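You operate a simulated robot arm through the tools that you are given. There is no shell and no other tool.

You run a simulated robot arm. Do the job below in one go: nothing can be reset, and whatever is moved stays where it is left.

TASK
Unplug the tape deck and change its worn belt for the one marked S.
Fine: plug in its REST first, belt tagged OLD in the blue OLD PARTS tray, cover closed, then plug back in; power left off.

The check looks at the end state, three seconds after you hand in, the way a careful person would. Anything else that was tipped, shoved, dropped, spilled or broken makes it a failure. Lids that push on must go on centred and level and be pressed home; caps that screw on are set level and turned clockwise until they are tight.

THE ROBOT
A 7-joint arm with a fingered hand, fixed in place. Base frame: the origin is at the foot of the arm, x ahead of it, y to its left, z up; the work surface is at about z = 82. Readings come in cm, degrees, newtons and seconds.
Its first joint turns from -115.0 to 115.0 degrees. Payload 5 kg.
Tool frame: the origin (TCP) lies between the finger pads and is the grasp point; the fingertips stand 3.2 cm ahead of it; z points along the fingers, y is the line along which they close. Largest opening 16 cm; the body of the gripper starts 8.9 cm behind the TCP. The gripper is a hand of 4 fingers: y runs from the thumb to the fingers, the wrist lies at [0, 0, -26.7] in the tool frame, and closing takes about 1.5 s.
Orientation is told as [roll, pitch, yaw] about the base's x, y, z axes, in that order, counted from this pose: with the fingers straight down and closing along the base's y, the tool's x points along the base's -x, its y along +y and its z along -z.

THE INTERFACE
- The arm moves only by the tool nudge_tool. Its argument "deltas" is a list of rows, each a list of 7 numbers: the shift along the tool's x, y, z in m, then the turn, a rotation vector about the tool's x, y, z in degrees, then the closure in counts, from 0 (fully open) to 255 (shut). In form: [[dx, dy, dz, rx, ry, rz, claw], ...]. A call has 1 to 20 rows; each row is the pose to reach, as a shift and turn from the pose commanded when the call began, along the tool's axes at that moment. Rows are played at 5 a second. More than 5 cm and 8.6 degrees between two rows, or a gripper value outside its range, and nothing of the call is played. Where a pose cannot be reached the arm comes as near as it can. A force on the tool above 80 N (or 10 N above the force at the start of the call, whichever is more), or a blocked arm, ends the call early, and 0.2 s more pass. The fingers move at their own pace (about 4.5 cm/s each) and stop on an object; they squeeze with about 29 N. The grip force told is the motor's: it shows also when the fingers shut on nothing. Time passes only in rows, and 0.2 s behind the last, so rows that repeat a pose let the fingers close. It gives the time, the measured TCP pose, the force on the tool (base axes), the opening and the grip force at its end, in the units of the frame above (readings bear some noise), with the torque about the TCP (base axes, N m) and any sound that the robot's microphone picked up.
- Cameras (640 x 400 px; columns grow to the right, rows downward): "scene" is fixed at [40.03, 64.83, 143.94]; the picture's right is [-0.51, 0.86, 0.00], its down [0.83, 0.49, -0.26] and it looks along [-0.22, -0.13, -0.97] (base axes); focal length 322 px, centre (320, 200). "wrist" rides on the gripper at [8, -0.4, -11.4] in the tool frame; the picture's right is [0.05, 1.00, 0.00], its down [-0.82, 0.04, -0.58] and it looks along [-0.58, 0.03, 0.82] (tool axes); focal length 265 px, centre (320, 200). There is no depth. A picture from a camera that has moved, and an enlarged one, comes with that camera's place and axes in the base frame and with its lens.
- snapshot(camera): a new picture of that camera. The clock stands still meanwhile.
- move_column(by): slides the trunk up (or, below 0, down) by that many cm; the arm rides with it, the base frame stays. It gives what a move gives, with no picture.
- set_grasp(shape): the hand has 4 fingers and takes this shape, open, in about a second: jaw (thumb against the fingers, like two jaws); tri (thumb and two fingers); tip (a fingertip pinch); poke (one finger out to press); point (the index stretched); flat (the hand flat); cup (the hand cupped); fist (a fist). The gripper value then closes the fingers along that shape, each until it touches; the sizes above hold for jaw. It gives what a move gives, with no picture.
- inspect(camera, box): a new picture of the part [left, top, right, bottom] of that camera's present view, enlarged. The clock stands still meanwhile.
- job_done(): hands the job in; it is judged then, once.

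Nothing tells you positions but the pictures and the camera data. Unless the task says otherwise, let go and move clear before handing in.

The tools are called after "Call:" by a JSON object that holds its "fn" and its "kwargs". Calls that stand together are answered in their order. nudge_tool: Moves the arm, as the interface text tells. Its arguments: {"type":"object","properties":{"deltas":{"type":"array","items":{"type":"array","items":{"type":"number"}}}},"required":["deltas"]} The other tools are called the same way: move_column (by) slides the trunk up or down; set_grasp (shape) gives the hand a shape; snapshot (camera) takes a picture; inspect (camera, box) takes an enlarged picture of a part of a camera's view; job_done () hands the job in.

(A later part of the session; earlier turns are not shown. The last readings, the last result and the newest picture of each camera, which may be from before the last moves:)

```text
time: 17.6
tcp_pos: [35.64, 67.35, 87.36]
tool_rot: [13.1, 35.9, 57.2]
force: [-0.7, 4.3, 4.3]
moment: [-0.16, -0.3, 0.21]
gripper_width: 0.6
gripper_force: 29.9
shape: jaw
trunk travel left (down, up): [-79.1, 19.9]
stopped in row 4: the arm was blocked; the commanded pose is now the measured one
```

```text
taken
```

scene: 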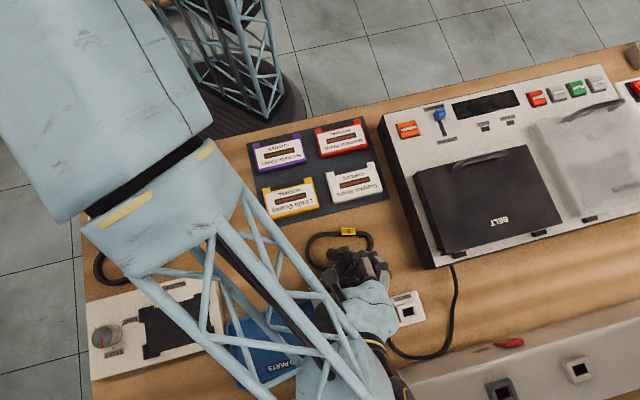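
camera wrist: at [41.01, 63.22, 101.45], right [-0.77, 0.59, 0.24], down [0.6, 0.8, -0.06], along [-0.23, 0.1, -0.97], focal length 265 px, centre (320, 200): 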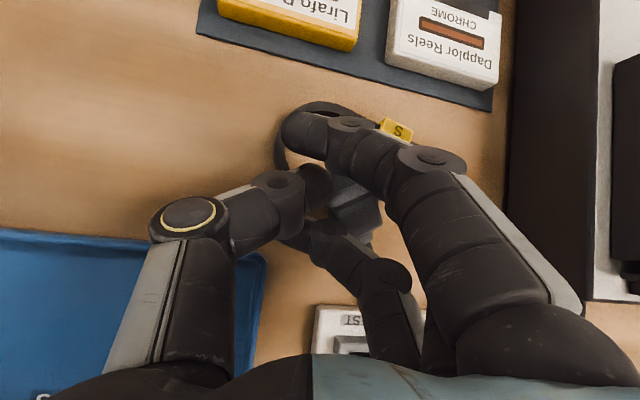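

The arm is near full stretch because the tilted hand pushes the wrist outward. I'll rotate the hand back toward vertical about the TCP to bring the wrist inward.

Call:
{"fn": "nudge_tool", "kwargs": {"deltas": [[0, 0, 0, 2.5, -6.5, 0, 255], [0, 0, 0, 5, -13, 0, 255], [0, 0, 0, 7.5, -19.5, 0, 255], [0, 0, 0, 7.5, -19.5, 0, 255]]}}

Call:
{"fn": "snapshot", "kwargs": {"camera": "scene"}}

Call:
{"fn": "snapshot", "kwargs": {"camera": "wrist"}}

```text
time: 18.6
tcp_pos: [36.98, 66.72, 86.95]
tool_rot: [4.3, 16.5, 53.3]
force: [0.2, 0.1, -0.1]
moment: [-0.02, 0.03, -0.02]
gripper_width: 0.59
gripper_force: 28.7
shape: jaw
trunk travel left (down, up): [-79.1, 19.9]
```

```text
taken
```

scene: 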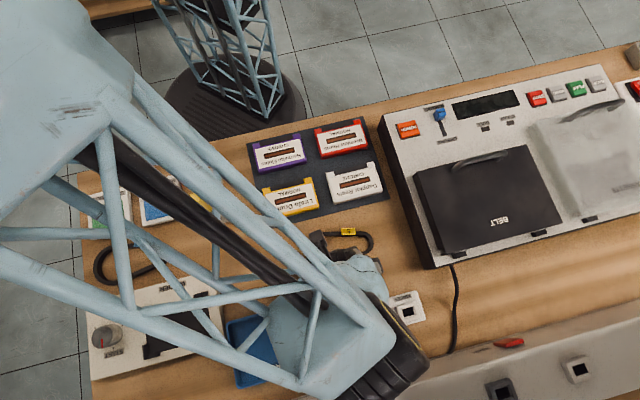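

```text
taken
camera wrist: at [35.22, 62.29, 100.16], right [-0.82, 0.57, 0.09], down [0.57, 0.76, 0.32], along [0.12, 0.31, -0.94], focal length 265 px, centre (320, 200)
```

wrist: 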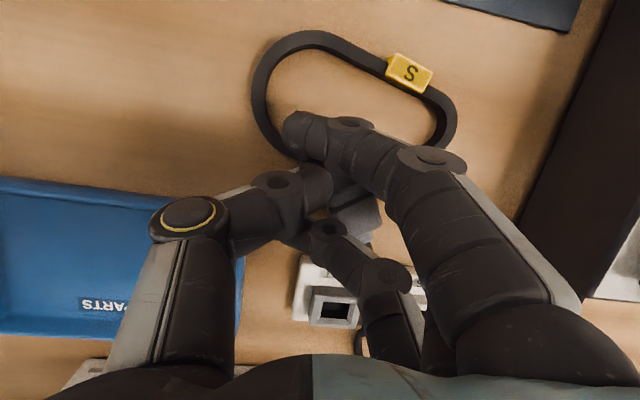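

Control is back. I'll finish bringing the hand vertical and lift clear.

Call:
{"fn": "nudge_tool", "kwargs": {"deltas": [[0.005, 0.0018, -0.019, 1.6, -5.5, 2.5, 255], [0.0085, 0.0027, -0.0287, 3.3, -11, 5, 255], [0.017, 0.0054, -0.0574, 5, -16.5, 8, 255], [0.0226, 0.0072, -0.0765, 5, -16.5, 8, 255], [0.0226, 0.0072, -0.0765, 5, -16.5, 8, 255]]}}

Call:
{"fn": "snapshot", "kwargs": {"camera": "scene"}}

Call:
{"fn": "snapshot", "kwargs": {"camera": "wrist"}}

```text
time: 19.9
tcp_pos: [36.75, 66.77, 95.28]
tool_rot: [-2.0, 0.2, 45.0]
force: [0.2, 0.2, -0.2]
moment: [0.0, -0.05, -0.01]
gripper_width: 0.61
gripper_force: 29.1
shape: jaw
trunk travel left (down, up): [-79.1, 19.9]
```

```text
taken
```

scene: 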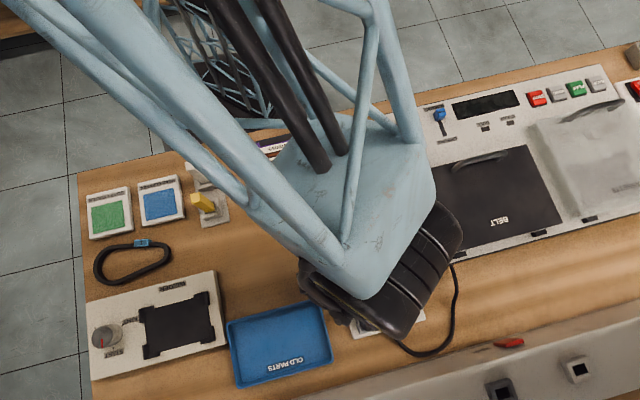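

```text
taken
camera wrist: at [31.04, 61.11, 106.53], right [-0.74, 0.67, -0.03], down [0.53, 0.62, 0.57], along [0.41, 0.41, -0.82], focal length 265 px, centre (320, 200)
```

wrist: 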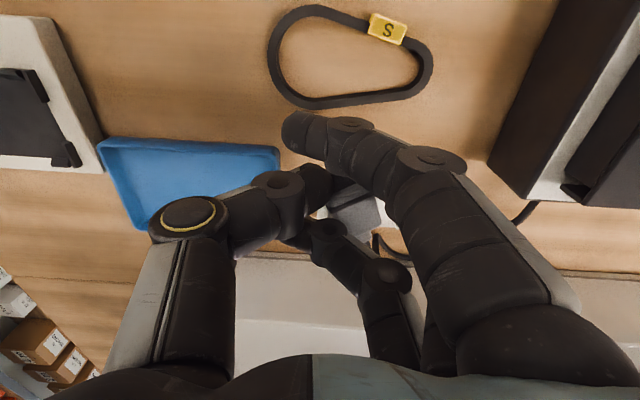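

Call:
{"fn": "inspect", "kwargs": {"camera": "wrist", "box": [290, 140, 420, 270]}}

Call:
{"fn": "inspect", "kwargs": {"camera": "scene", "box": [300, 250, 480, 370]}}

```text
3.08 times, centred on (355, 205) of wrist
camera zoom: at [31.04, 61.11, 106.53], right [-0.74, 0.67, -0.03], down [0.53, 0.62, 0.57], along [0.41, 0.41, -0.82], focal length 817 px, centre (212, 185)
```

zoom: 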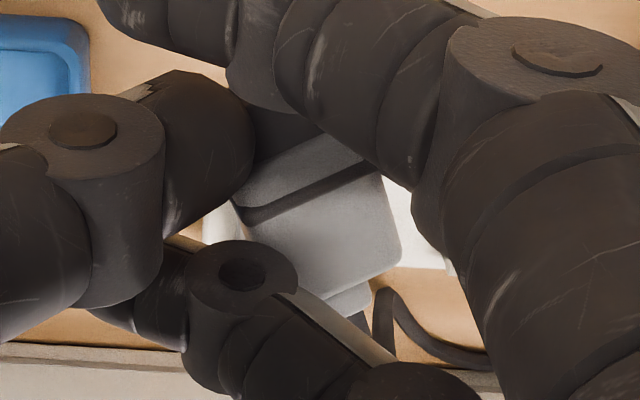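

```text
3.33 times, centred on (390, 310) of scene
camera zoom: at [40.03, 64.83, 143.94], right [-0.51, 0.86, 0.0], down [0.83, 0.49, -0.26], along [-0.22, -0.13, -0.97], focal length 1072 px, centre (87, -167)
```

zoom: 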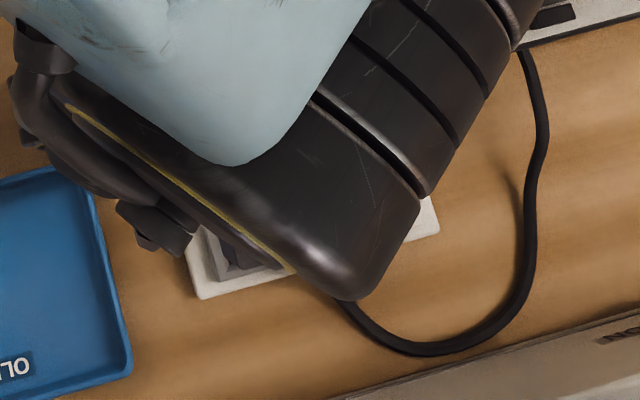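

The plug has flipped sideways in the hand. I'll lay it on the free bench patch in front of the strip, then regrasp it properly. Moving there and lowering partway first.

Call:
{"fn": "nudge_tool", "kwargs": {"deltas": [[-0.013, 0.009, 0.0, 0, 0, 0, 255], [-0.026, 0.018, 0.01, 0, 0, 0, 255], [-0.038, 0.027, 0.025, 0, 0, 0, 255], [-0.038, 0.027, 0.045, 0, 0, 0, 255], [-0.038, 0.027, 0.06, 0, 0, 0, 255], [-0.038, 0.027, 0.06, 0, 0, 0, 255]]}}

Call:
{"fn": "snapshot", "kwargs": {"camera": "wrist"}}

Call:
{"fn": "inspect", "kwargs": {"camera": "wrist", "box": [250, 100, 450, 280]}}

```text
time: 21.2
tcp_pos: [37.61, 71.09, 89.08]
tool_rot: [-2.0, 0.2, 45.0]
force: [-0.4, 0.2, -1.1]
moment: [0.01, 0.0, 0.01]
gripper_width: 0.59
gripper_force: 28.7
shape: jaw
trunk travel left (down, up): [-79.1, 19.9]
```

```text
taken
camera wrist: at [31.97, 65.47, 100.4], right [-0.74, 0.67, -0.03], down [0.53, 0.62, 0.57], along [0.4, 0.41, -0.82], focal length 265 px, centre (320, 200)
```

wrist: 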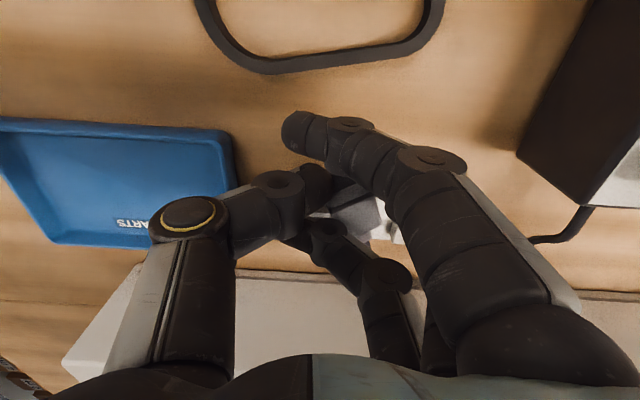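

```text
2.22 times, centred on (350, 190) of wrist
camera zoom: at [31.97, 65.47, 100.4], right [-0.74, 0.67, -0.03], down [0.53, 0.62, 0.57], along [0.4, 0.41, -0.82], focal length 590 px, centre (253, 222)
```

zoom: 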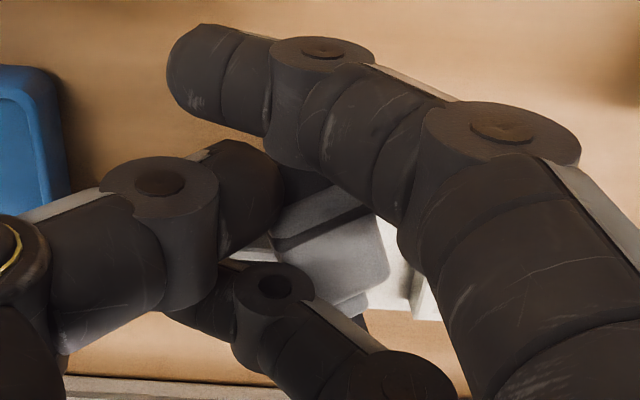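

Call:
{"fn": "nudge_tool", "kwargs": {"deltas": [[0.005, 0, 0.008, 0, 0, 0, 255], [0.005, 0, 0.016, 0, 0, 0, 255], [0.005, 0, 0.024, 0, 0, 0, 255], [0.005, 0, 0.024, 0, 0, 0, 255]]}}

Call:
{"fn": "inspect", "kwargs": {"camera": "wrist", "box": [250, 100, 450, 280]}}

```text
time: 22.2
tcp_pos: [37.25, 70.78, 86.77]
tool_rot: [-2.0, 0.1, 45.0]
force: [1.6, -1.9, 9.0]
moment: [0.38, 0.0, -0.02]
gripper_width: 0.6
gripper_force: 29.2
shape: jaw
trunk travel left (down, up): [-79.1, 19.9]
```

```text
2.22 times, centred on (350, 190) of wrist
camera zoom: at [31.64, 65.07, 98.09], right [-0.74, 0.67, -0.03], down [0.53, 0.62, 0.57], along [0.41, 0.41, -0.82], focal length 590 px, centre (253, 222)
```

zoom: 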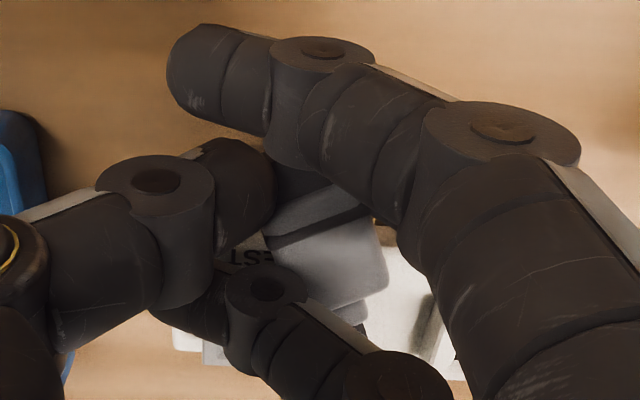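

Slight contact (9 N). I open the hand gently here to set the plug down.

Call:
{"fn": "nudge_tool", "kwargs": {"deltas": [[0, 0, 0, 0, 0, 0, 230], [0, 0, 0, 0, 0, 0, 210], [0, 0, 0, 0, 0, 0, 190], [0, 0, 0, 0, 0, 0, 170], [0, 0, 0, 0, 0, 0, 150], [0, 0, 0, 0, 0, 0, 150], [0, 0, 0, 0, 0, 0, 150]]}}

Call:
{"fn": "inspect", "kwargs": {"camera": "wrist", "box": [220, 80, 480, 280]}}

```text
time: 23.9
tcp_pos: [37.26, 70.67, 86.93]
tool_rot: [-1.9, -0.1, 45.1]
force: [3.9, -3.7, 34.1]
moment: [1.35, -0.18, -0.2]
gripper_width: 6.33
gripper_force: 0.1
shape: jaw
trunk travel left (down, up): [-79.1, 19.9]
```

```text
2.00 times, centred on (350, 180) of wrist
camera zoom: at [31.57, 64.97, 98.25], right [-0.74, 0.67, -0.03], down [0.53, 0.62, 0.58], along [0.41, 0.41, -0.82], focal length 531 px, centre (260, 240)
```

zoom: 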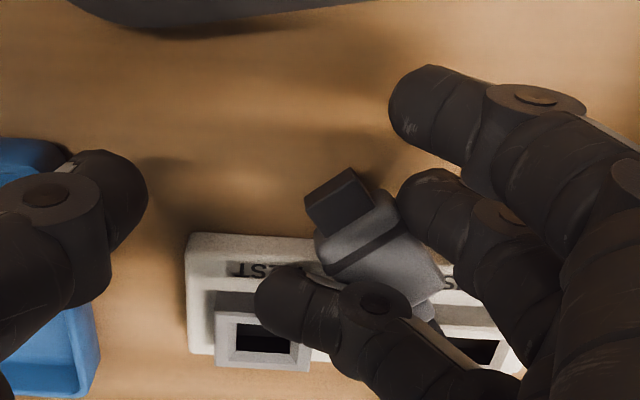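

The plug is released, resting on the strip's front. The rear finger is pressing on the strip, so I'll raise the hand.

Call:
{"fn": "nudge_tool", "kwargs": {"deltas": [[0, 0, -0.01, 0, 0, 0, 150], [0, 0, -0.02, 0, 0, 0, 140], [0, 0, -0.04, 0, 0, 0, 120], [0, 0, -0.07, 0, 0, 0, 100], [0, 0, -0.1, 0, 0, 0, 100], [0, 0, -0.1, 0, 0, 0, 100]]}}

Call:
{"fn": "snapshot", "kwargs": {"camera": "wrist"}}

Call:
{"fn": "inspect", "kwargs": {"camera": "wrist", "box": [200, 40, 460, 220]}}

Call:
{"fn": "snapshot", "kwargs": {"camera": "scene"}}

```text
time: 25.2
tcp_pos: [37.15, 70.97, 96.6]
tool_rot: [-1.9, 0.3, 45.0]
force: [-0.3, -0.1, -0.3]
moment: [-0.05, -0.02, -0.01]
gripper_width: 9.45
gripper_force: 0.0
shape: jaw
trunk travel left (down, up): [-79.1, 19.9]
```

```text
taken
camera wrist: at [31.51, 65.38, 108.0], right [-0.74, 0.67, -0.03], down [0.53, 0.62, 0.57], along [0.4, 0.41, -0.82], focal length 265 px, centre (320, 200)
```

wrist: 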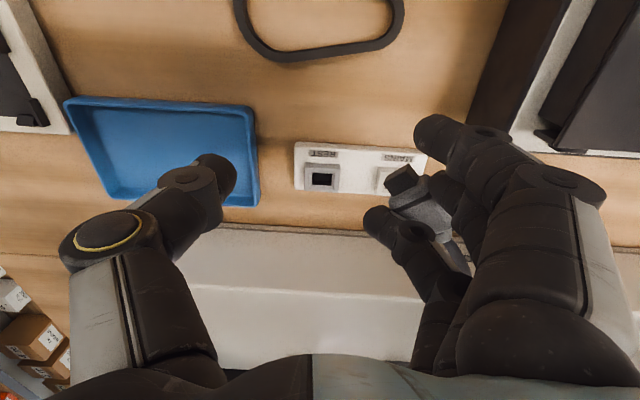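

```text
2.22 times, centred on (330, 130) of wrist
camera zoom: at [31.51, 65.38, 108.0], right [-0.74, 0.67, -0.03], down [0.53, 0.62, 0.57], along [0.4, 0.41, -0.82], focal length 590 px, centre (298, 356)
```

zoom: 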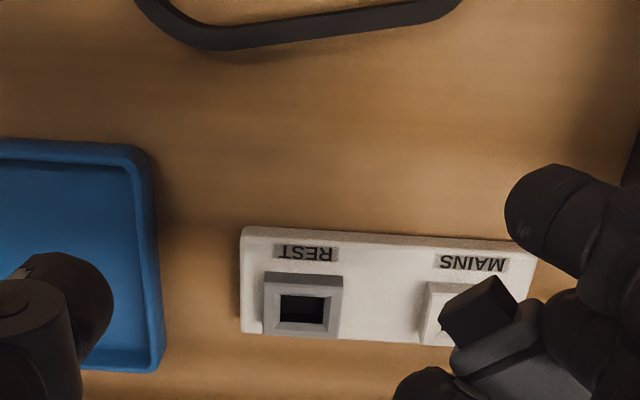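

```text
taken
```

scene: 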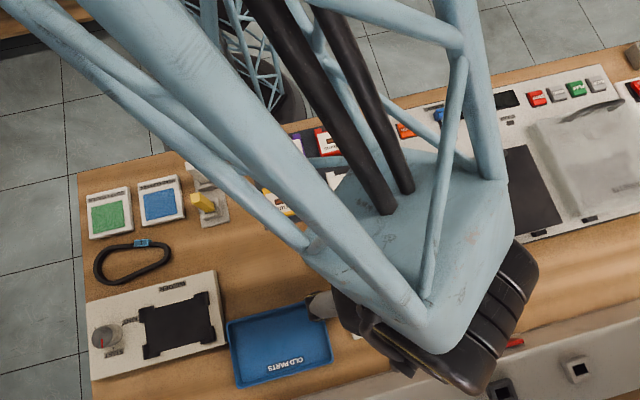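

The plug came up with the hand, wedged between the fingers. Looking closely.

Call:
{"fn": "inspect", "kwargs": {"camera": "wrist", "box": [350, 100, 530, 300]}}

```text
2.00 times, centred on (440, 200) of wrist
camera zoom: at [31.51, 65.38, 108.0], right [-0.74, 0.67, -0.03], down [0.53, 0.62, 0.57], along [0.4, 0.41, -0.82], focal length 531 px, centre (80, 200)
```

zoom: 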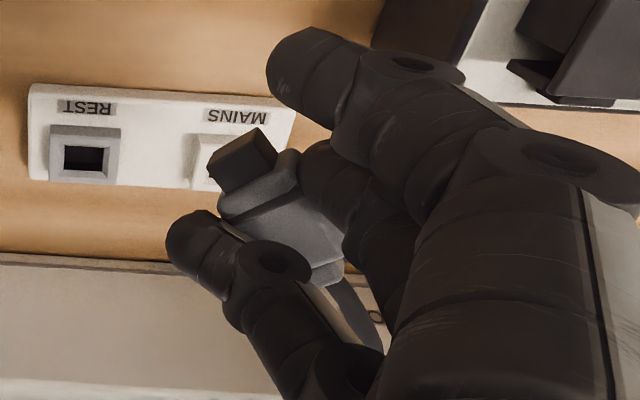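

The plug is wedged between middle and ring fingers. I'll lower it close to the bench in front of the strip, then change hand shape (tri) so it drops off.

Call:
{"fn": "nudge_tool", "kwargs": {"deltas": [[0.01, 0, 0.02, 0, 0, 0, 100], [0.01, 0, 0.04, 0, 0, 0, 100], [0.01, 0, 0.06, 0, 0, 0, 100], [0.01, 0, 0.08, 0, 0, 0, 100], [0.01, 0, 0.08, 0, 0, 0, 100]]}}

Call:
{"fn": "snapshot", "kwargs": {"camera": "wrist"}}

Call:
{"fn": "inspect", "kwargs": {"camera": "wrist", "box": [300, 80, 520, 280]}}

```text
time: 26.4
tcp_pos: [36.65, 70.0, 88.67]
tool_rot: [-2.0, 0.2, 44.9]
force: [0.2, -0.6, -0.6]
moment: [-0.02, -0.01, 0.02]
gripper_width: 9.45
gripper_force: 0.0
shape: jaw
trunk travel left (down, up): [-79.1, 19.9]
```

```text
taken
camera wrist: at [31.01, 64.44, 100.01], right [-0.74, 0.67, -0.03], down [0.53, 0.62, 0.57], along [0.4, 0.41, -0.82], focal length 265 px, centre (320, 200)
```

wrist: 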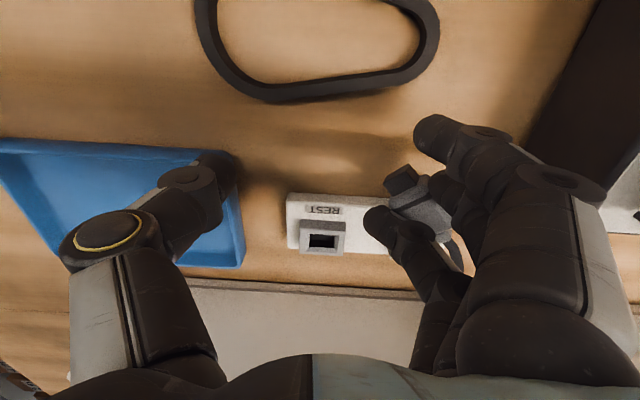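

```text
2.00 times, centred on (410, 180) of wrist
camera zoom: at [31.01, 64.44, 100.01], right [-0.74, 0.67, -0.03], down [0.53, 0.62, 0.57], along [0.4, 0.41, -0.82], focal length 531 px, centre (140, 240)
```

zoom: 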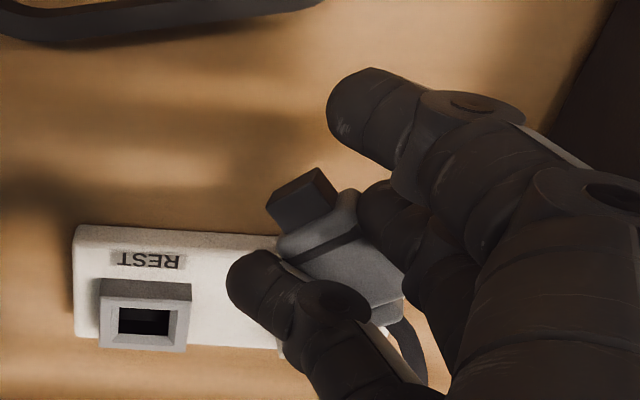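

Call:
{"fn": "nudge_tool", "kwargs": {"deltas": [[0, 0.01, 0, 0, 0, 0, 100], [0, 0.02, 0, 0, 0, 0, 100], [0, 0.02, 0.008, 0, 0, 0, 100], [0, 0.02, 0.015, 0, 0, 0, 100], [0, 0.02, 0.015, 0, 0, 0, 100]]}}

Call:
{"fn": "set_grasp", "kwargs": {"shape": "tri"}}

Call:
{"fn": "snapshot", "kwargs": {"camera": "wrist"}}

```text
time: 27.6
tcp_pos: [35.08, 71.12, 87.0]
tool_rot: [-2.0, 0.2, 45.1]
force: [-0.6, -2.7, 4.8]
moment: [0.24, 0.15, 0.15]
gripper_width: 9.42
gripper_force: 0.1
shape: jaw
trunk travel left (down, up): [-79.1, 19.9]
```

```text
time: 28.6
tcp_pos: [35.46, 70.97, 87.0]
tool_rot: [-2.0, 0.3, 44.8]
force: [10.8, -11.2, 2.3]
moment: [-0.06, 0.05, 0.04]
gripper_width: 15.97
gripper_force: 0.1
shape: tri
trunk travel left (down, up): [-79.1, 19.9]
```

```text
taken
camera wrist: at [29.81, 65.31, 98.36], right [-0.74, 0.67, -0.04], down [0.53, 0.62, 0.57], along [0.41, 0.41, -0.82], focal length 265 px, centre (320, 200)
```

wrist: 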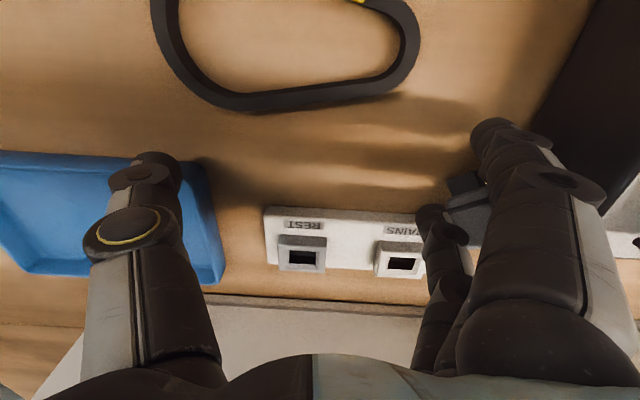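

Call:
{"fn": "nudge_tool", "kwargs": {"deltas": [[0, -0.006, 0, 0, 0, 0, 0], [0, -0.012, 0, 0, 0, 0, 0], [0, -0.015, 0, 0, 0, 0, 0]]}}

Call:
{"fn": "inspect", "kwargs": {"camera": "wrist", "box": [380, 90, 600, 310]}}

Call:
{"fn": "snapshot", "kwargs": {"camera": "wrist"}}

```text
time: 29.4
tcp_pos: [36.25, 70.23, 87.22]
tool_rot: [-1.8, 0.2, 45.0]
force: [0.3, 0.0, -0.7]
moment: [-0.09, -0.04, 0.02]
gripper_width: 15.97
gripper_force: 0.0
shape: tri
trunk travel left (down, up): [-79.1, 19.9]
```

```text
1.82 times, centred on (490, 200) of wrist
camera zoom: at [30.68, 64.46, 98.49], right [-0.74, 0.67, -0.03], down [0.53, 0.62, 0.57], along [0.4, 0.41, -0.82], focal length 483 px, centre (11, 200)
```

zoom: 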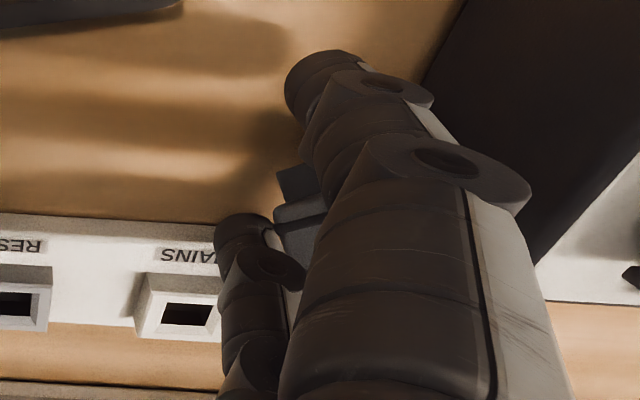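

```text
taken
camera wrist: at [30.68, 64.46, 98.49], right [-0.74, 0.67, -0.03], down [0.53, 0.62, 0.57], along [0.4, 0.41, -0.82], focal length 265 px, centre (320, 200)
```

wrist: 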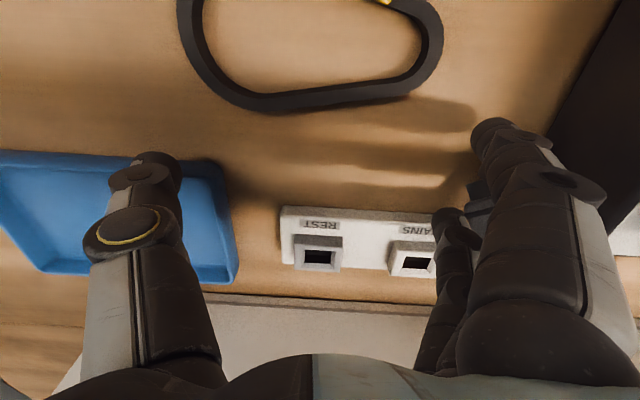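

Call:
{"fn": "nudge_tool", "kwargs": {"deltas": [[0, 0, -0.01, 0, 0, 0, 0], [0, 0, -0.02, 0, 0, 0, 0], [0, 0, -0.03, 0, 0, 0, 0], [0, 0, -0.03, 0, 0, 0, 0]]}}

Call:
{"fn": "inspect", "kwargs": {"camera": "wrist", "box": [380, 90, 600, 310]}}

Call:
{"fn": "snapshot", "kwargs": {"camera": "scene"}}

```text
time: 30.4
tcp_pos: [36.12, 70.19, 90.04]
tool_rot: [-2.1, 0.2, 45.0]
force: [0.4, 0.1, -1.3]
moment: [-0.07, -0.07, -0.01]
gripper_width: 15.99
gripper_force: 0.0
shape: tri
trunk travel left (down, up): [-79.1, 19.9]
```

```text
1.82 times, centred on (490, 200) of wrist
camera zoom: at [30.51, 64.5, 101.42], right [-0.74, 0.67, -0.03], down [0.53, 0.62, 0.57], along [0.4, 0.41, -0.82], focal length 483 px, centre (11, 200)
```

zoom: 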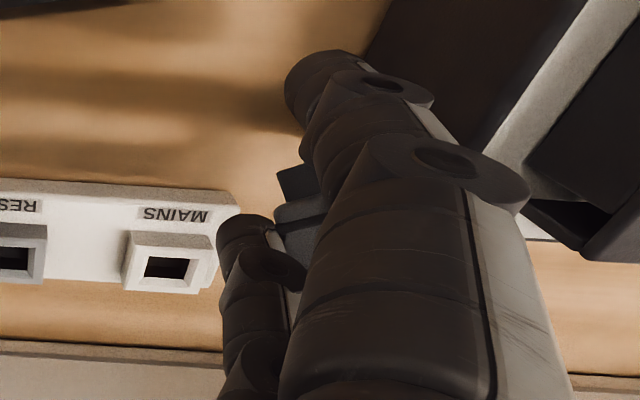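

```text
taken
```

scene: 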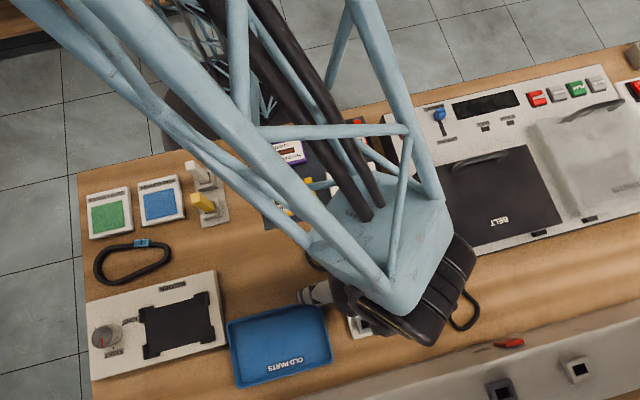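

Still wedged. In tri only two fingers close with the thumb, so closing partway near the bench should separate the fingers and free the plug.

Call:
{"fn": "nudge_tool", "kwargs": {"deltas": [[0, 0, 0.01, 0, 0, 0, 0], [0, 0, 0.02, 0, 0, 0, 0], [0, 0, 0.028, 0, 0, 0, 40], [0, 0, 0.028, 0, 0, 0, 80], [0, 0, 0.028, 0, 0, 0, 120], [0, 0, 0.028, 0, 0, 0, 120], [0, 0, 0.028, 0, 0, 0, 120], [0, 0, 0.028, 0, 0, 0, 120]]}}

Call:
{"fn": "snapshot", "kwargs": {"camera": "wrist"}}

```text
time: 32.1
tcp_pos: [36.29, 70.1, 87.1]
tool_rot: [-2.0, 0.2, 45.0]
force: [0.6, -1.0, 0.3]
moment: [0.01, 0.0, 0.03]
gripper_width: 8.55
gripper_force: 0.0
shape: tri
trunk travel left (down, up): [-79.1, 19.9]
```

```text
taken
camera wrist: at [30.65, 64.44, 98.52], right [-0.74, 0.67, -0.03], down [0.53, 0.62, 0.57], along [0.4, 0.41, -0.82], focal length 265 px, centre (320, 200)
```

wrist: 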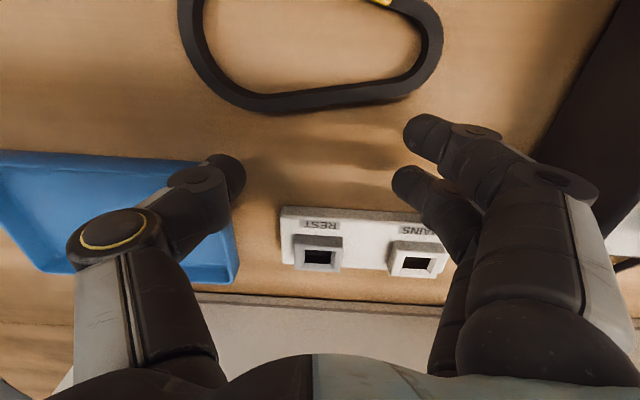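

Call:
{"fn": "nudge_tool", "kwargs": {"deltas": [[0, 0, -0.02, 0, 0, 0, 120], [0, 0, -0.05, 0, 0, 0, 120], [0, 0, -0.09, 0, 0, 0, 120], [0, 0, -0.12, 0, 0, 0, 120], [0, 0, -0.12, 0, 0, 0, 120]]}}

Call:
{"fn": "snapshot", "kwargs": {"camera": "wrist"}}

Call:
{"fn": "snapshot", "kwargs": {"camera": "scene"}}

```text
time: 33.4
tcp_pos: [36.03, 70.64, 99.35]
tool_rot: [-1.9, 0.2, 45.1]
force: [0.5, 0.0, -1.0]
moment: [-0.01, -0.03, -0.03]
gripper_width: 8.54
gripper_force: 0.0
shape: tri
trunk travel left (down, up): [-79.1, 19.9]
```

```text
taken
camera wrist: at [30.45, 64.92, 110.82], right [-0.74, 0.67, -0.04], down [0.53, 0.62, 0.57], along [0.4, 0.41, -0.82], focal length 265 px, centre (320, 200)
```

wrist: 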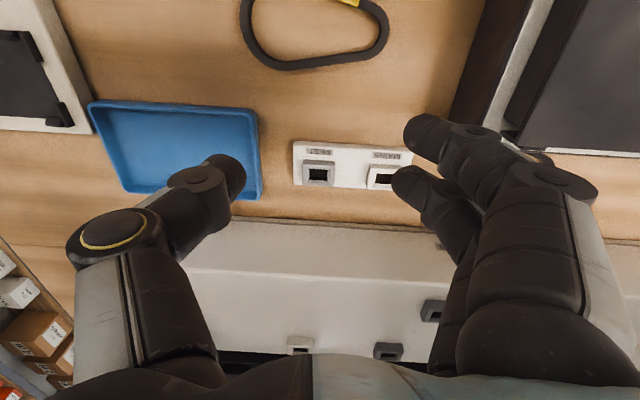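

```text
taken
```

scene: 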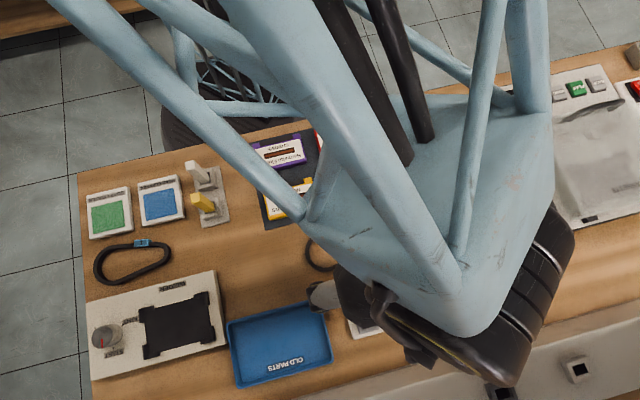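

Call:
{"fn": "nudge_tool", "kwargs": {"deltas": [[0.03, -0.02, -0.02, 0, 0, 0, 120], [0.06, -0.04, -0.04, 0, 0, 0, 120], [0.09, -0.06, -0.06, 0, 0, 0, 120], [0.12, -0.08, -0.06, 0, 0, 0, 120], [0.12, -0.08, -0.06, 0, 0, 0, 120]]}}

Call:
{"fn": "snapshot", "kwargs": {"camera": "wrist"}}

Call:
{"fn": "snapshot", "kwargs": {"camera": "scene"}}

```text
time: 34.5
tcp_pos: [33.05, 56.69, 105.42]
tool_rot: [-2.1, 0.1, 45.0]
force: [0.4, 0.2, 0.6]
moment: [0.01, -0.02, -0.01]
gripper_width: 8.52
gripper_force: 0.0
shape: tri
trunk travel left (down, up): [-79.1, 19.9]
```

```text
taken
camera wrist: at [27.48, 50.94, 116.8], right [-0.74, 0.67, -0.03], down [0.53, 0.62, 0.57], along [0.41, 0.41, -0.82], focal length 265 px, centre (320, 200)
```

wrist: 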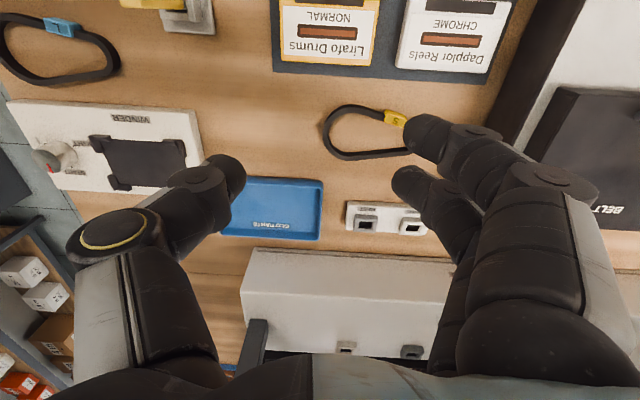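

```text
taken
```

scene: 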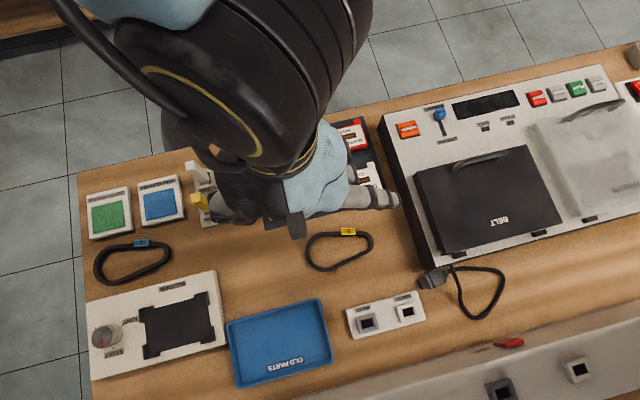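

The plug is now free, lying on the bench beside the deck's rear corner, and nothing else looks disturbed. Zooming in on its pose.

Call:
{"fn": "inspect", "kwargs": {"camera": "scene", "box": [380, 240, 540, 340]}}

```text
4.00 times, centred on (460, 290) of scene
camera zoom: at [40.03, 64.83, 143.94], right [-0.51, 0.86, 0.0], down [0.83, 0.49, -0.26], along [-0.22, -0.13, -0.97], focal length 1287 px, centre (-240, -160)
```

zoom: 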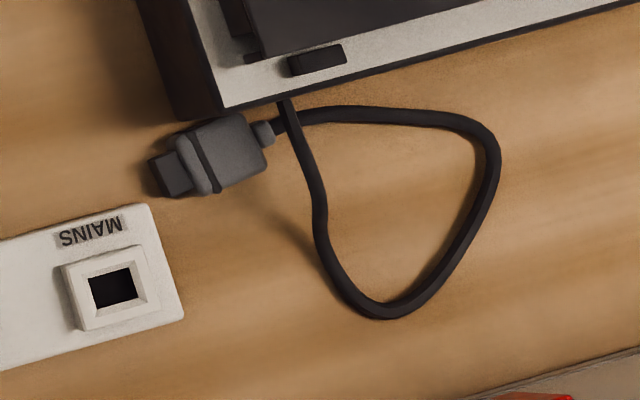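

The plug lies with prong toward the left (−e1), relief toward the deck. Here in free space I'll look at the "tip" pinch shape to know how its fingers meet.

Call:
{"fn": "set_grasp", "kwargs": {"shape": "tip"}}

Call:
{"fn": "snapshot", "kwargs": {"camera": "wrist"}}

Call:
{"fn": "nudge_tool", "kwargs": {"deltas": [[0, 0, 0, 0, 0, 0, 100], [0, 0, 0, 0, 0, 0, 200], [0, 0, 0, 0, 0, 0, 225], [0, 0, 0, 0, 0, 0, 225], [0, 0, 0, 0, 0, 0, 225], [0, 0, 0, 0, 0, 0, 225], [0, 0, 0, 0, 0, 0, 225], [0, 0, 0, 0, 0, 0, 225]]}}

Call:
{"fn": "snapshot", "kwargs": {"camera": "wrist"}}

Call:
{"fn": "snapshot", "kwargs": {"camera": "scene"}}

```text
time: 35.5
tcp_pos: [33.07, 56.55, 105.39]
tool_rot: [-2.0, 0.2, 45.0]
force: [0.2, 0.3, 0.1]
moment: [-0.01, 0.0, 0.0]
gripper_width: 16.0
gripper_force: 0.1
shape: tip
trunk travel left (down, up): [-79.1, 19.9]
```

```text
taken
camera wrist: at [27.48, 50.95, 116.8], right [-0.74, 0.67, -0.03], down [0.53, 0.62, 0.57], along [0.4, 0.41, -0.82], focal length 265 px, centre (320, 200)
```

wrist: 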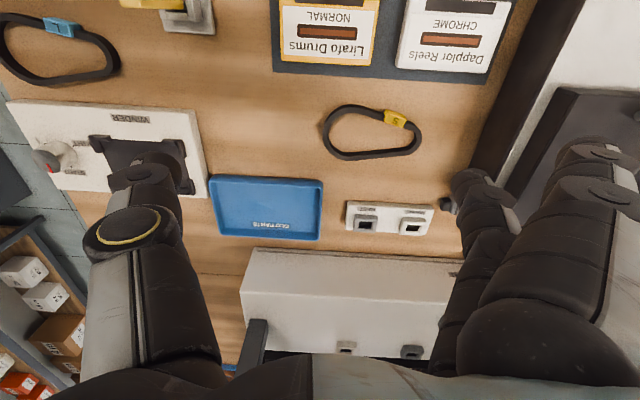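

```text
time: 37.2
tcp_pos: [32.99, 56.66, 105.35]
tool_rot: [-2.1, 0.2, 45.1]
force: [1.0, 0.7, -0.1]
moment: [0.03, 0.01, -0.02]
gripper_width: 1.93
gripper_force: 0.0
shape: tip
trunk travel left (down, up): [-79.1, 19.9]
```

```text
taken
camera wrist: at [27.48, 50.96, 116.8], right [-0.74, 0.67, -0.03], down [0.53, 0.62, 0.57], along [0.4, 0.41, -0.82], focal length 265 px, centre (320, 200)
```

wrist: 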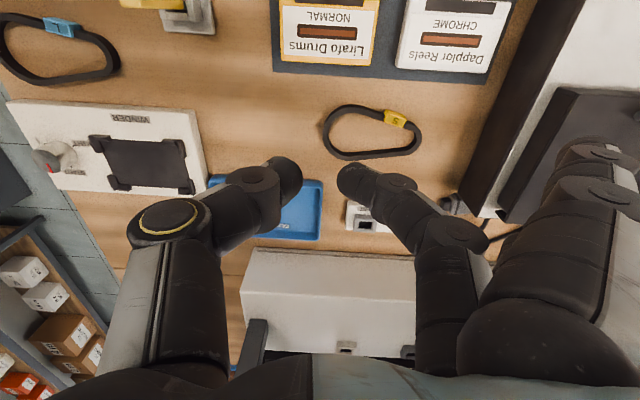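

```text
taken
```

scene: 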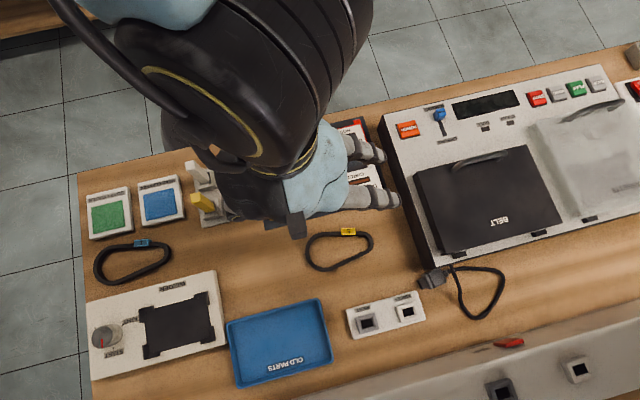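

Tip gives a clean thumb–middle-finger pinch with the others out of the way. I'll go above the plug's flange end at about (29.8, 81.0), closing axis across the plug (yaw −36°).

Call:
{"fn": "nudge_tool", "kwargs": {"deltas": [[-0.015, 0.0195, 0, 0, 0, 8.1, 175], [-0.03, 0.039, 0, 0, 0, 16.2, 175], [-0.045, 0.0585, 0, 0, 0, 24.3, 175], [-0.06, 0.078, 0, 0, 0, 32.4, 175], [-0.075, 0.0975, 0, 0, 0, 40.5, 175], [-0.09, 0.117, 0.01, 0, 0, 48.6, 175], [-0.105, 0.1365, 0.02, 0, 0, 56.7, 175], [-0.12, 0.156, 0.03, 0, 0, 64.8, 175], [-0.135, 0.1755, 0.04, 0, 0, 72.9, 175], [-0.15, 0.195, 0.05, 0, 0, 81, 175], [-0.15, 0.195, 0.05, 0, 0, 81, 175]]}}

Call:
{"fn": "snapshot", "kwargs": {"camera": "wrist"}}

Call:
{"fn": "snapshot", "kwargs": {"camera": "scene"}}

```text
time: 39.6
tcp_pos: [30.05, 80.7, 99.75]
tool_rot: [-0.4, -2.0, -36.1]
force: [0.7, -0.9, 0.0]
moment: [0.07, 0.0, 0.0]
gripper_width: 4.97
gripper_force: 0.0
shape: tip
trunk travel left (down, up): [-79.1, 19.9]
```

```text
taken
camera wrist: at [23.08, 85.36, 110.89], right [0.55, 0.84, -0.01], down [0.67, -0.43, 0.6], along [0.5, -0.34, -0.8], focal length 265 px, centre (320, 200)
```

wrist: 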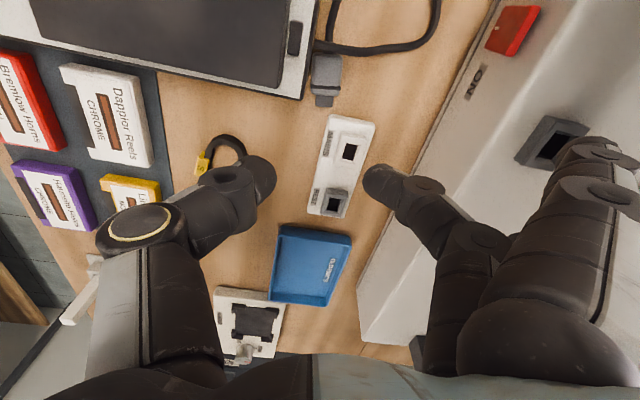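

```text
taken
```

scene: 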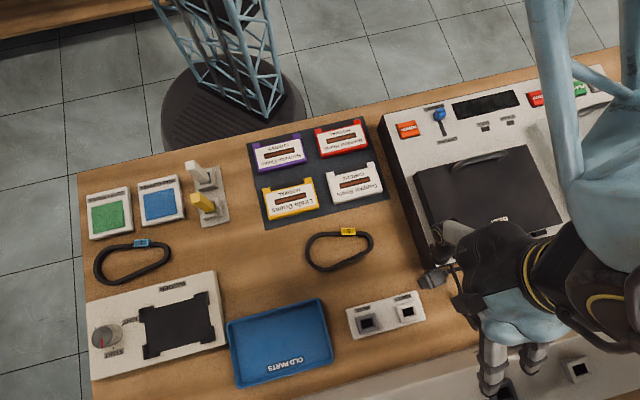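

Call:
{"fn": "inspect", "kwargs": {"camera": "wrist", "box": [260, 20, 420, 120]}}

Call:
{"fn": "inspect", "kwargs": {"camera": "scene", "box": [380, 230, 500, 320]}}

```text
4.00 times, centred on (340, 70) of wrist
camera zoom: at [23.08, 85.36, 110.89], right [0.55, 0.84, -0.01], down [0.67, -0.43, 0.6], along [0.5, -0.34, -0.8], focal length 1062 px, centre (240, 720)
```

zoom: 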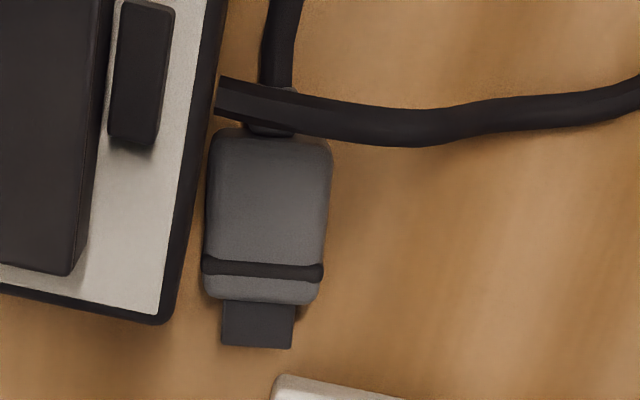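

```text
4.44 times, centred on (440, 275) of scene
camera zoom: at [40.03, 64.83, 143.94], right [-0.51, 0.86, 0.0], down [0.83, 0.49, -0.26], along [-0.22, -0.13, -0.97], focal length 1430 px, centre (-213, -133)
```

zoom: 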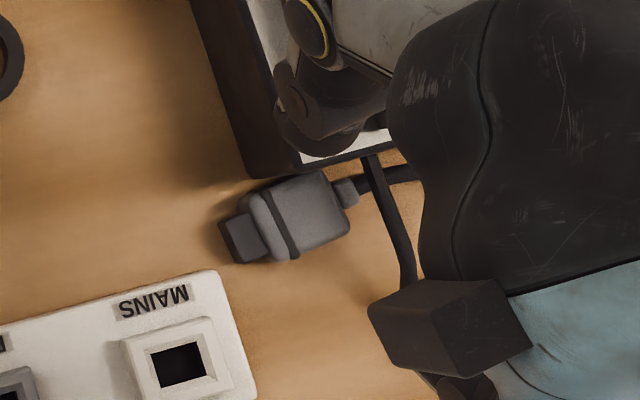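

Now the plug is clearly seen: prong tip near (30.7, 80.5), axis 144°, body touching-close to the deck. I'll pinch the prong alone, pull the plug out to the free patch, then regrasp the body. Descending first to just above.

Call:
{"fn": "nudge_tool", "kwargs": {"deltas": [[-0.002, 0.002, 0.03, 0, 0, 0, 180], [-0.002, 0.002, 0.06, 0, 0, 0, 190], [-0.002, 0.002, 0.09, 0, 0, 0, 190], [-0.002, 0.002, 0.115, 0, 0, 0, 190], [-0.002, 0.002, 0.125, 0, 0, 0, 190], [-0.002, 0.002, 0.125, 0, 0, 0, 190]]}}

Call:
{"fn": "snapshot", "kwargs": {"camera": "wrist"}}

Call:
{"fn": "inspect", "kwargs": {"camera": "scene", "box": [380, 230, 540, 340]}}

```text
time: 40.6
tcp_pos: [30.1, 80.28, 91.87]
tool_rot: [0.2, -1.8, -36.0]
force: [-21.7, -57.9, 68.2]
moment: [8.29, -4.33, -0.52]
gripper_width: 4.1
gripper_force: 0.1
shape: tip
trunk travel left (down, up): [-79.1, 19.9]
stopped in row 4: the force on the tool passed its limit at 110 N (the readings are from after the stop); the commanded pose is now the measured one
```

```text
taken
camera wrist: at [23.01, 84.87, 103.02], right [0.55, 0.84, 0.0], down [0.67, -0.44, 0.6], along [0.5, -0.33, -0.8], focal length 265 px, centre (320, 200)
```

wrist: 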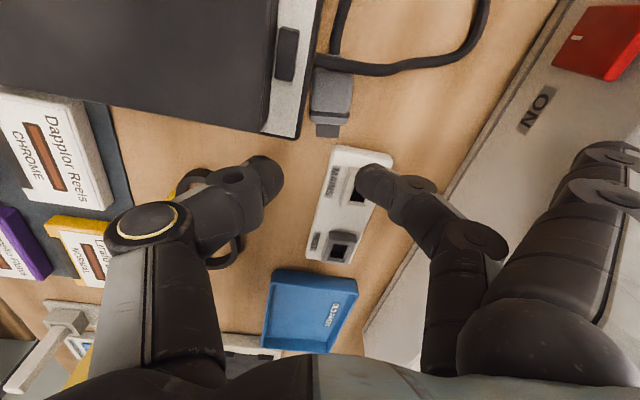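

```text
3.64 times, centred on (460, 285) of scene
camera zoom: at [40.03, 64.83, 143.94], right [-0.51, 0.86, 0.0], down [0.83, 0.49, -0.26], along [-0.22, -0.13, -0.97], focal length 1170 px, centre (-189, -109)
```

zoom: 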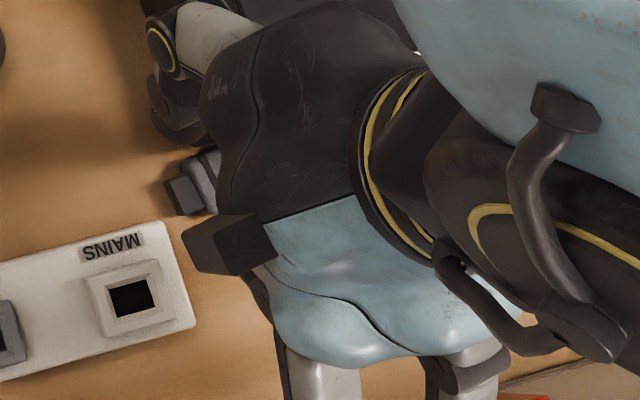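

The outstretched fingers touched the rear console. Backing straight up.

Call:
{"fn": "nudge_tool", "kwargs": {"deltas": [[0, 0, -0.02, 0, 0, 0, 190], [0, 0, -0.05, 0, 0, 0, 190], [0, 0, -0.08, 0, 0, 0, 190], [0, 0, -0.08, 0, 0, 0, 190]]}}

Call:
{"fn": "snapshot", "kwargs": {"camera": "scene"}}

Call:
{"fn": "snapshot", "kwargs": {"camera": "wrist"}}

```text
time: 41.6
tcp_pos: [30.24, 81.06, 98.28]
tool_rot: [-0.6, -1.9, -36.0]
force: [-0.9, -0.8, -0.3]
moment: [-0.06, -0.01, 0.0]
gripper_width: 4.1
gripper_force: 0.0
shape: tip
trunk travel left (down, up): [-79.1, 19.9]
```

```text
taken
```

scene: 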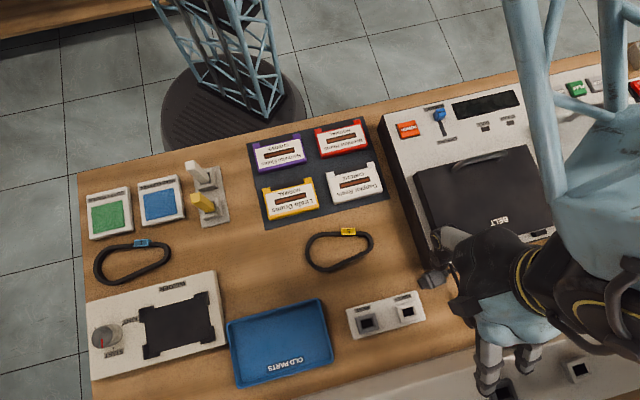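

```text
taken
camera wrist: at [23.23, 85.71, 109.44], right [0.55, 0.84, -0.01], down [0.67, -0.43, 0.6], along [0.5, -0.34, -0.8], focal length 265 px, centre (320, 200)
```

wrist: 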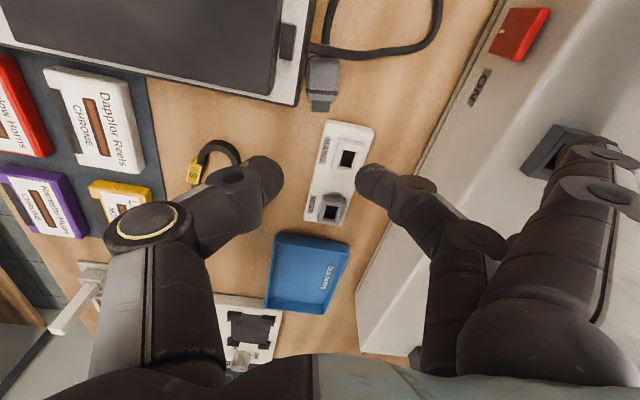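

Nothing moved. I'll instead nudge the plug clear of the deck with a single finger; checking the "poke" shape at a safe height.

Call:
{"fn": "set_grasp", "kwargs": {"shape": "poke"}}

Call:
{"fn": "snapshot", "kwargs": {"camera": "wrist"}}

Call:
{"fn": "snapshot", "kwargs": {"camera": "scene"}}

```text
time: 42.5
tcp_pos: [30.2, 80.89, 98.52]
tool_rot: [-0.6, -2.0, -36.1]
force: [-0.2, 0.6, -0.5]
moment: [0.01, 0.0, -0.01]
gripper_width: 0.0
gripper_force: 0.0
shape: poke
trunk travel left (down, up): [-79.1, 19.9]
```

```text
taken
camera wrist: at [23.24, 85.55, 109.61], right [0.55, 0.84, -0.01], down [0.67, -0.43, 0.6], along [0.5, -0.34, -0.8], focal length 265 px, centre (320, 200)
```

wrist: 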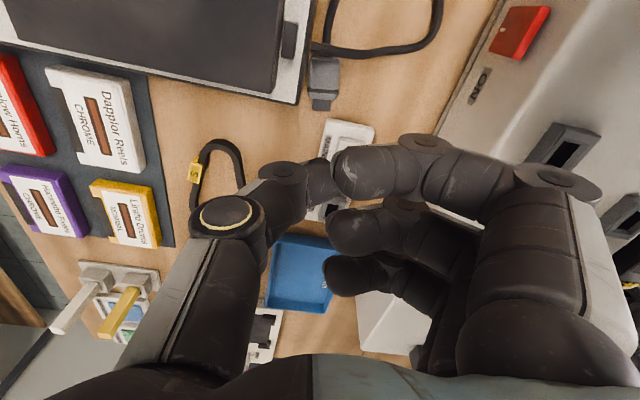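

```text
taken
```

scene: 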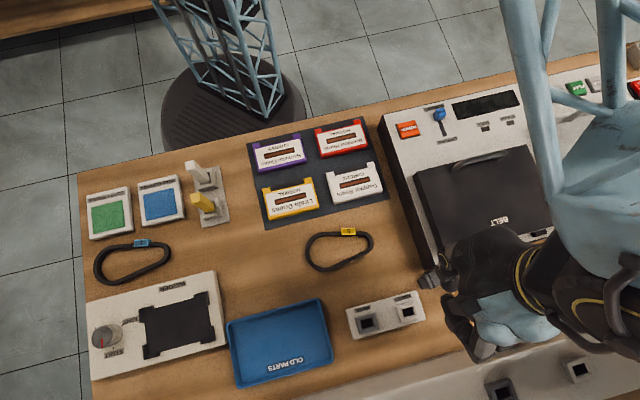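

Call:
{"fn": "set_grasp", "kwargs": {"shape": "point"}}

Call:
{"fn": "snapshot", "kwargs": {"camera": "wrist"}}

Call:
{"fn": "inspect", "kwargs": {"camera": "scene", "box": [400, 200, 600, 400]}}

```text
time: 43.4
tcp_pos: [30.27, 80.79, 98.6]
tool_rot: [-0.5, -1.9, -36.0]
force: [-0.4, 0.1, 0.5]
moment: [0.01, -0.01, 0.02]
gripper_width: 15.22
gripper_force: 0.1
shape: point
trunk travel left (down, up): [-79.1, 19.9]
```

```text
taken
camera wrist: at [23.23, 85.52, 109.64], right [0.55, 0.84, -0.01], down [0.67, -0.43, 0.6], along [0.5, -0.34, -0.8], focal length 265 px, centre (320, 200)
```

wrist: 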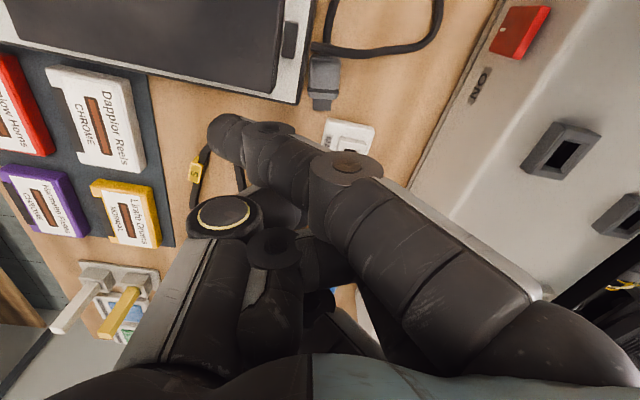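

```text
2.00 times, centred on (500, 300) of scene
camera zoom: at [40.03, 64.83, 143.94], right [-0.51, 0.86, 0.0], down [0.83, 0.49, -0.26], along [-0.22, -0.13, -0.97], focal length 643 px, centre (-40, 0)
```

zoom: 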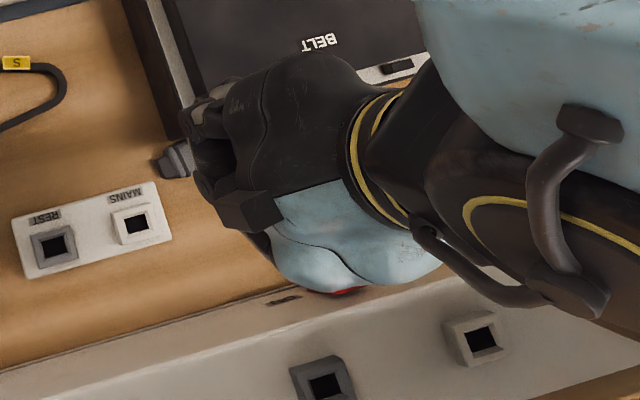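

"Point" gives one slanted finger with the rest curled up. I'll use it to push the prong away from the deck toward the wall so I can grip the plug; rotating the hand to yaw −126° over the bare patch first.

Call:
{"fn": "nudge_tool", "kwargs": {"deltas": [[-0.005, -0.005, 0, 0, 0, 8.2, 0], [-0.01, -0.01, 0, 0, 0, 16.4, 0], [-0.015, -0.015, 0, 0, 0, 24.6, 0], [-0.02, -0.02, 0, 0, 0, 32.8, 0], [-0.025, -0.025, 0, 0, 0, 41, 0], [-0.03, -0.03, 0, 0, 0, 49.2, 0], [-0.035, -0.035, 0, 0, 0, 57.4, 0], [-0.04, -0.04, 0, 0, 0, 65.6, 0], [-0.045, -0.045, 0, 0, 0, 73.8, 0], [-0.051, -0.051, 0, 0, 0, 82, 0], [-0.051, -0.051, 0, 0, 0, 90, 0], [-0.051, -0.051, 0, 0, 0, 90, 0]]}}

Call:
{"fn": "snapshot", "kwargs": {"camera": "wrist"}}

Call:
{"fn": "snapshot", "kwargs": {"camera": "scene"}}

```text
time: 46.0
tcp_pos: [31.22, 73.96, 98.8]
tool_rot: [1.9, -0.4, -126.2]
force: [1.2, -0.8, -0.2]
moment: [-0.01, 0.03, -0.04]
gripper_width: 15.24
gripper_force: 0.0
shape: point
trunk travel left (down, up): [-79.1, 19.9]
```

```text
taken
camera wrist: at [35.4, 80.93, 110.08], right [0.84, -0.55, 0.03], down [-0.46, -0.67, 0.58], along [-0.3, -0.5, -0.81], focal length 265 px, centre (320, 200)
```

wrist: 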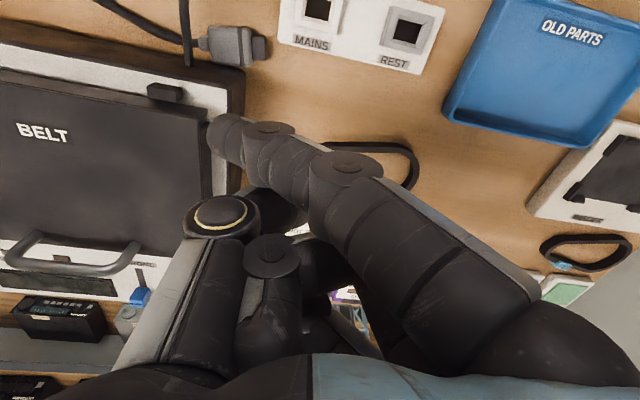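

```text
taken
```

scene: 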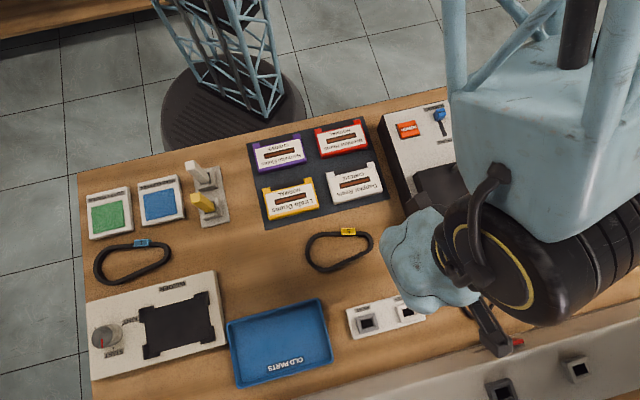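

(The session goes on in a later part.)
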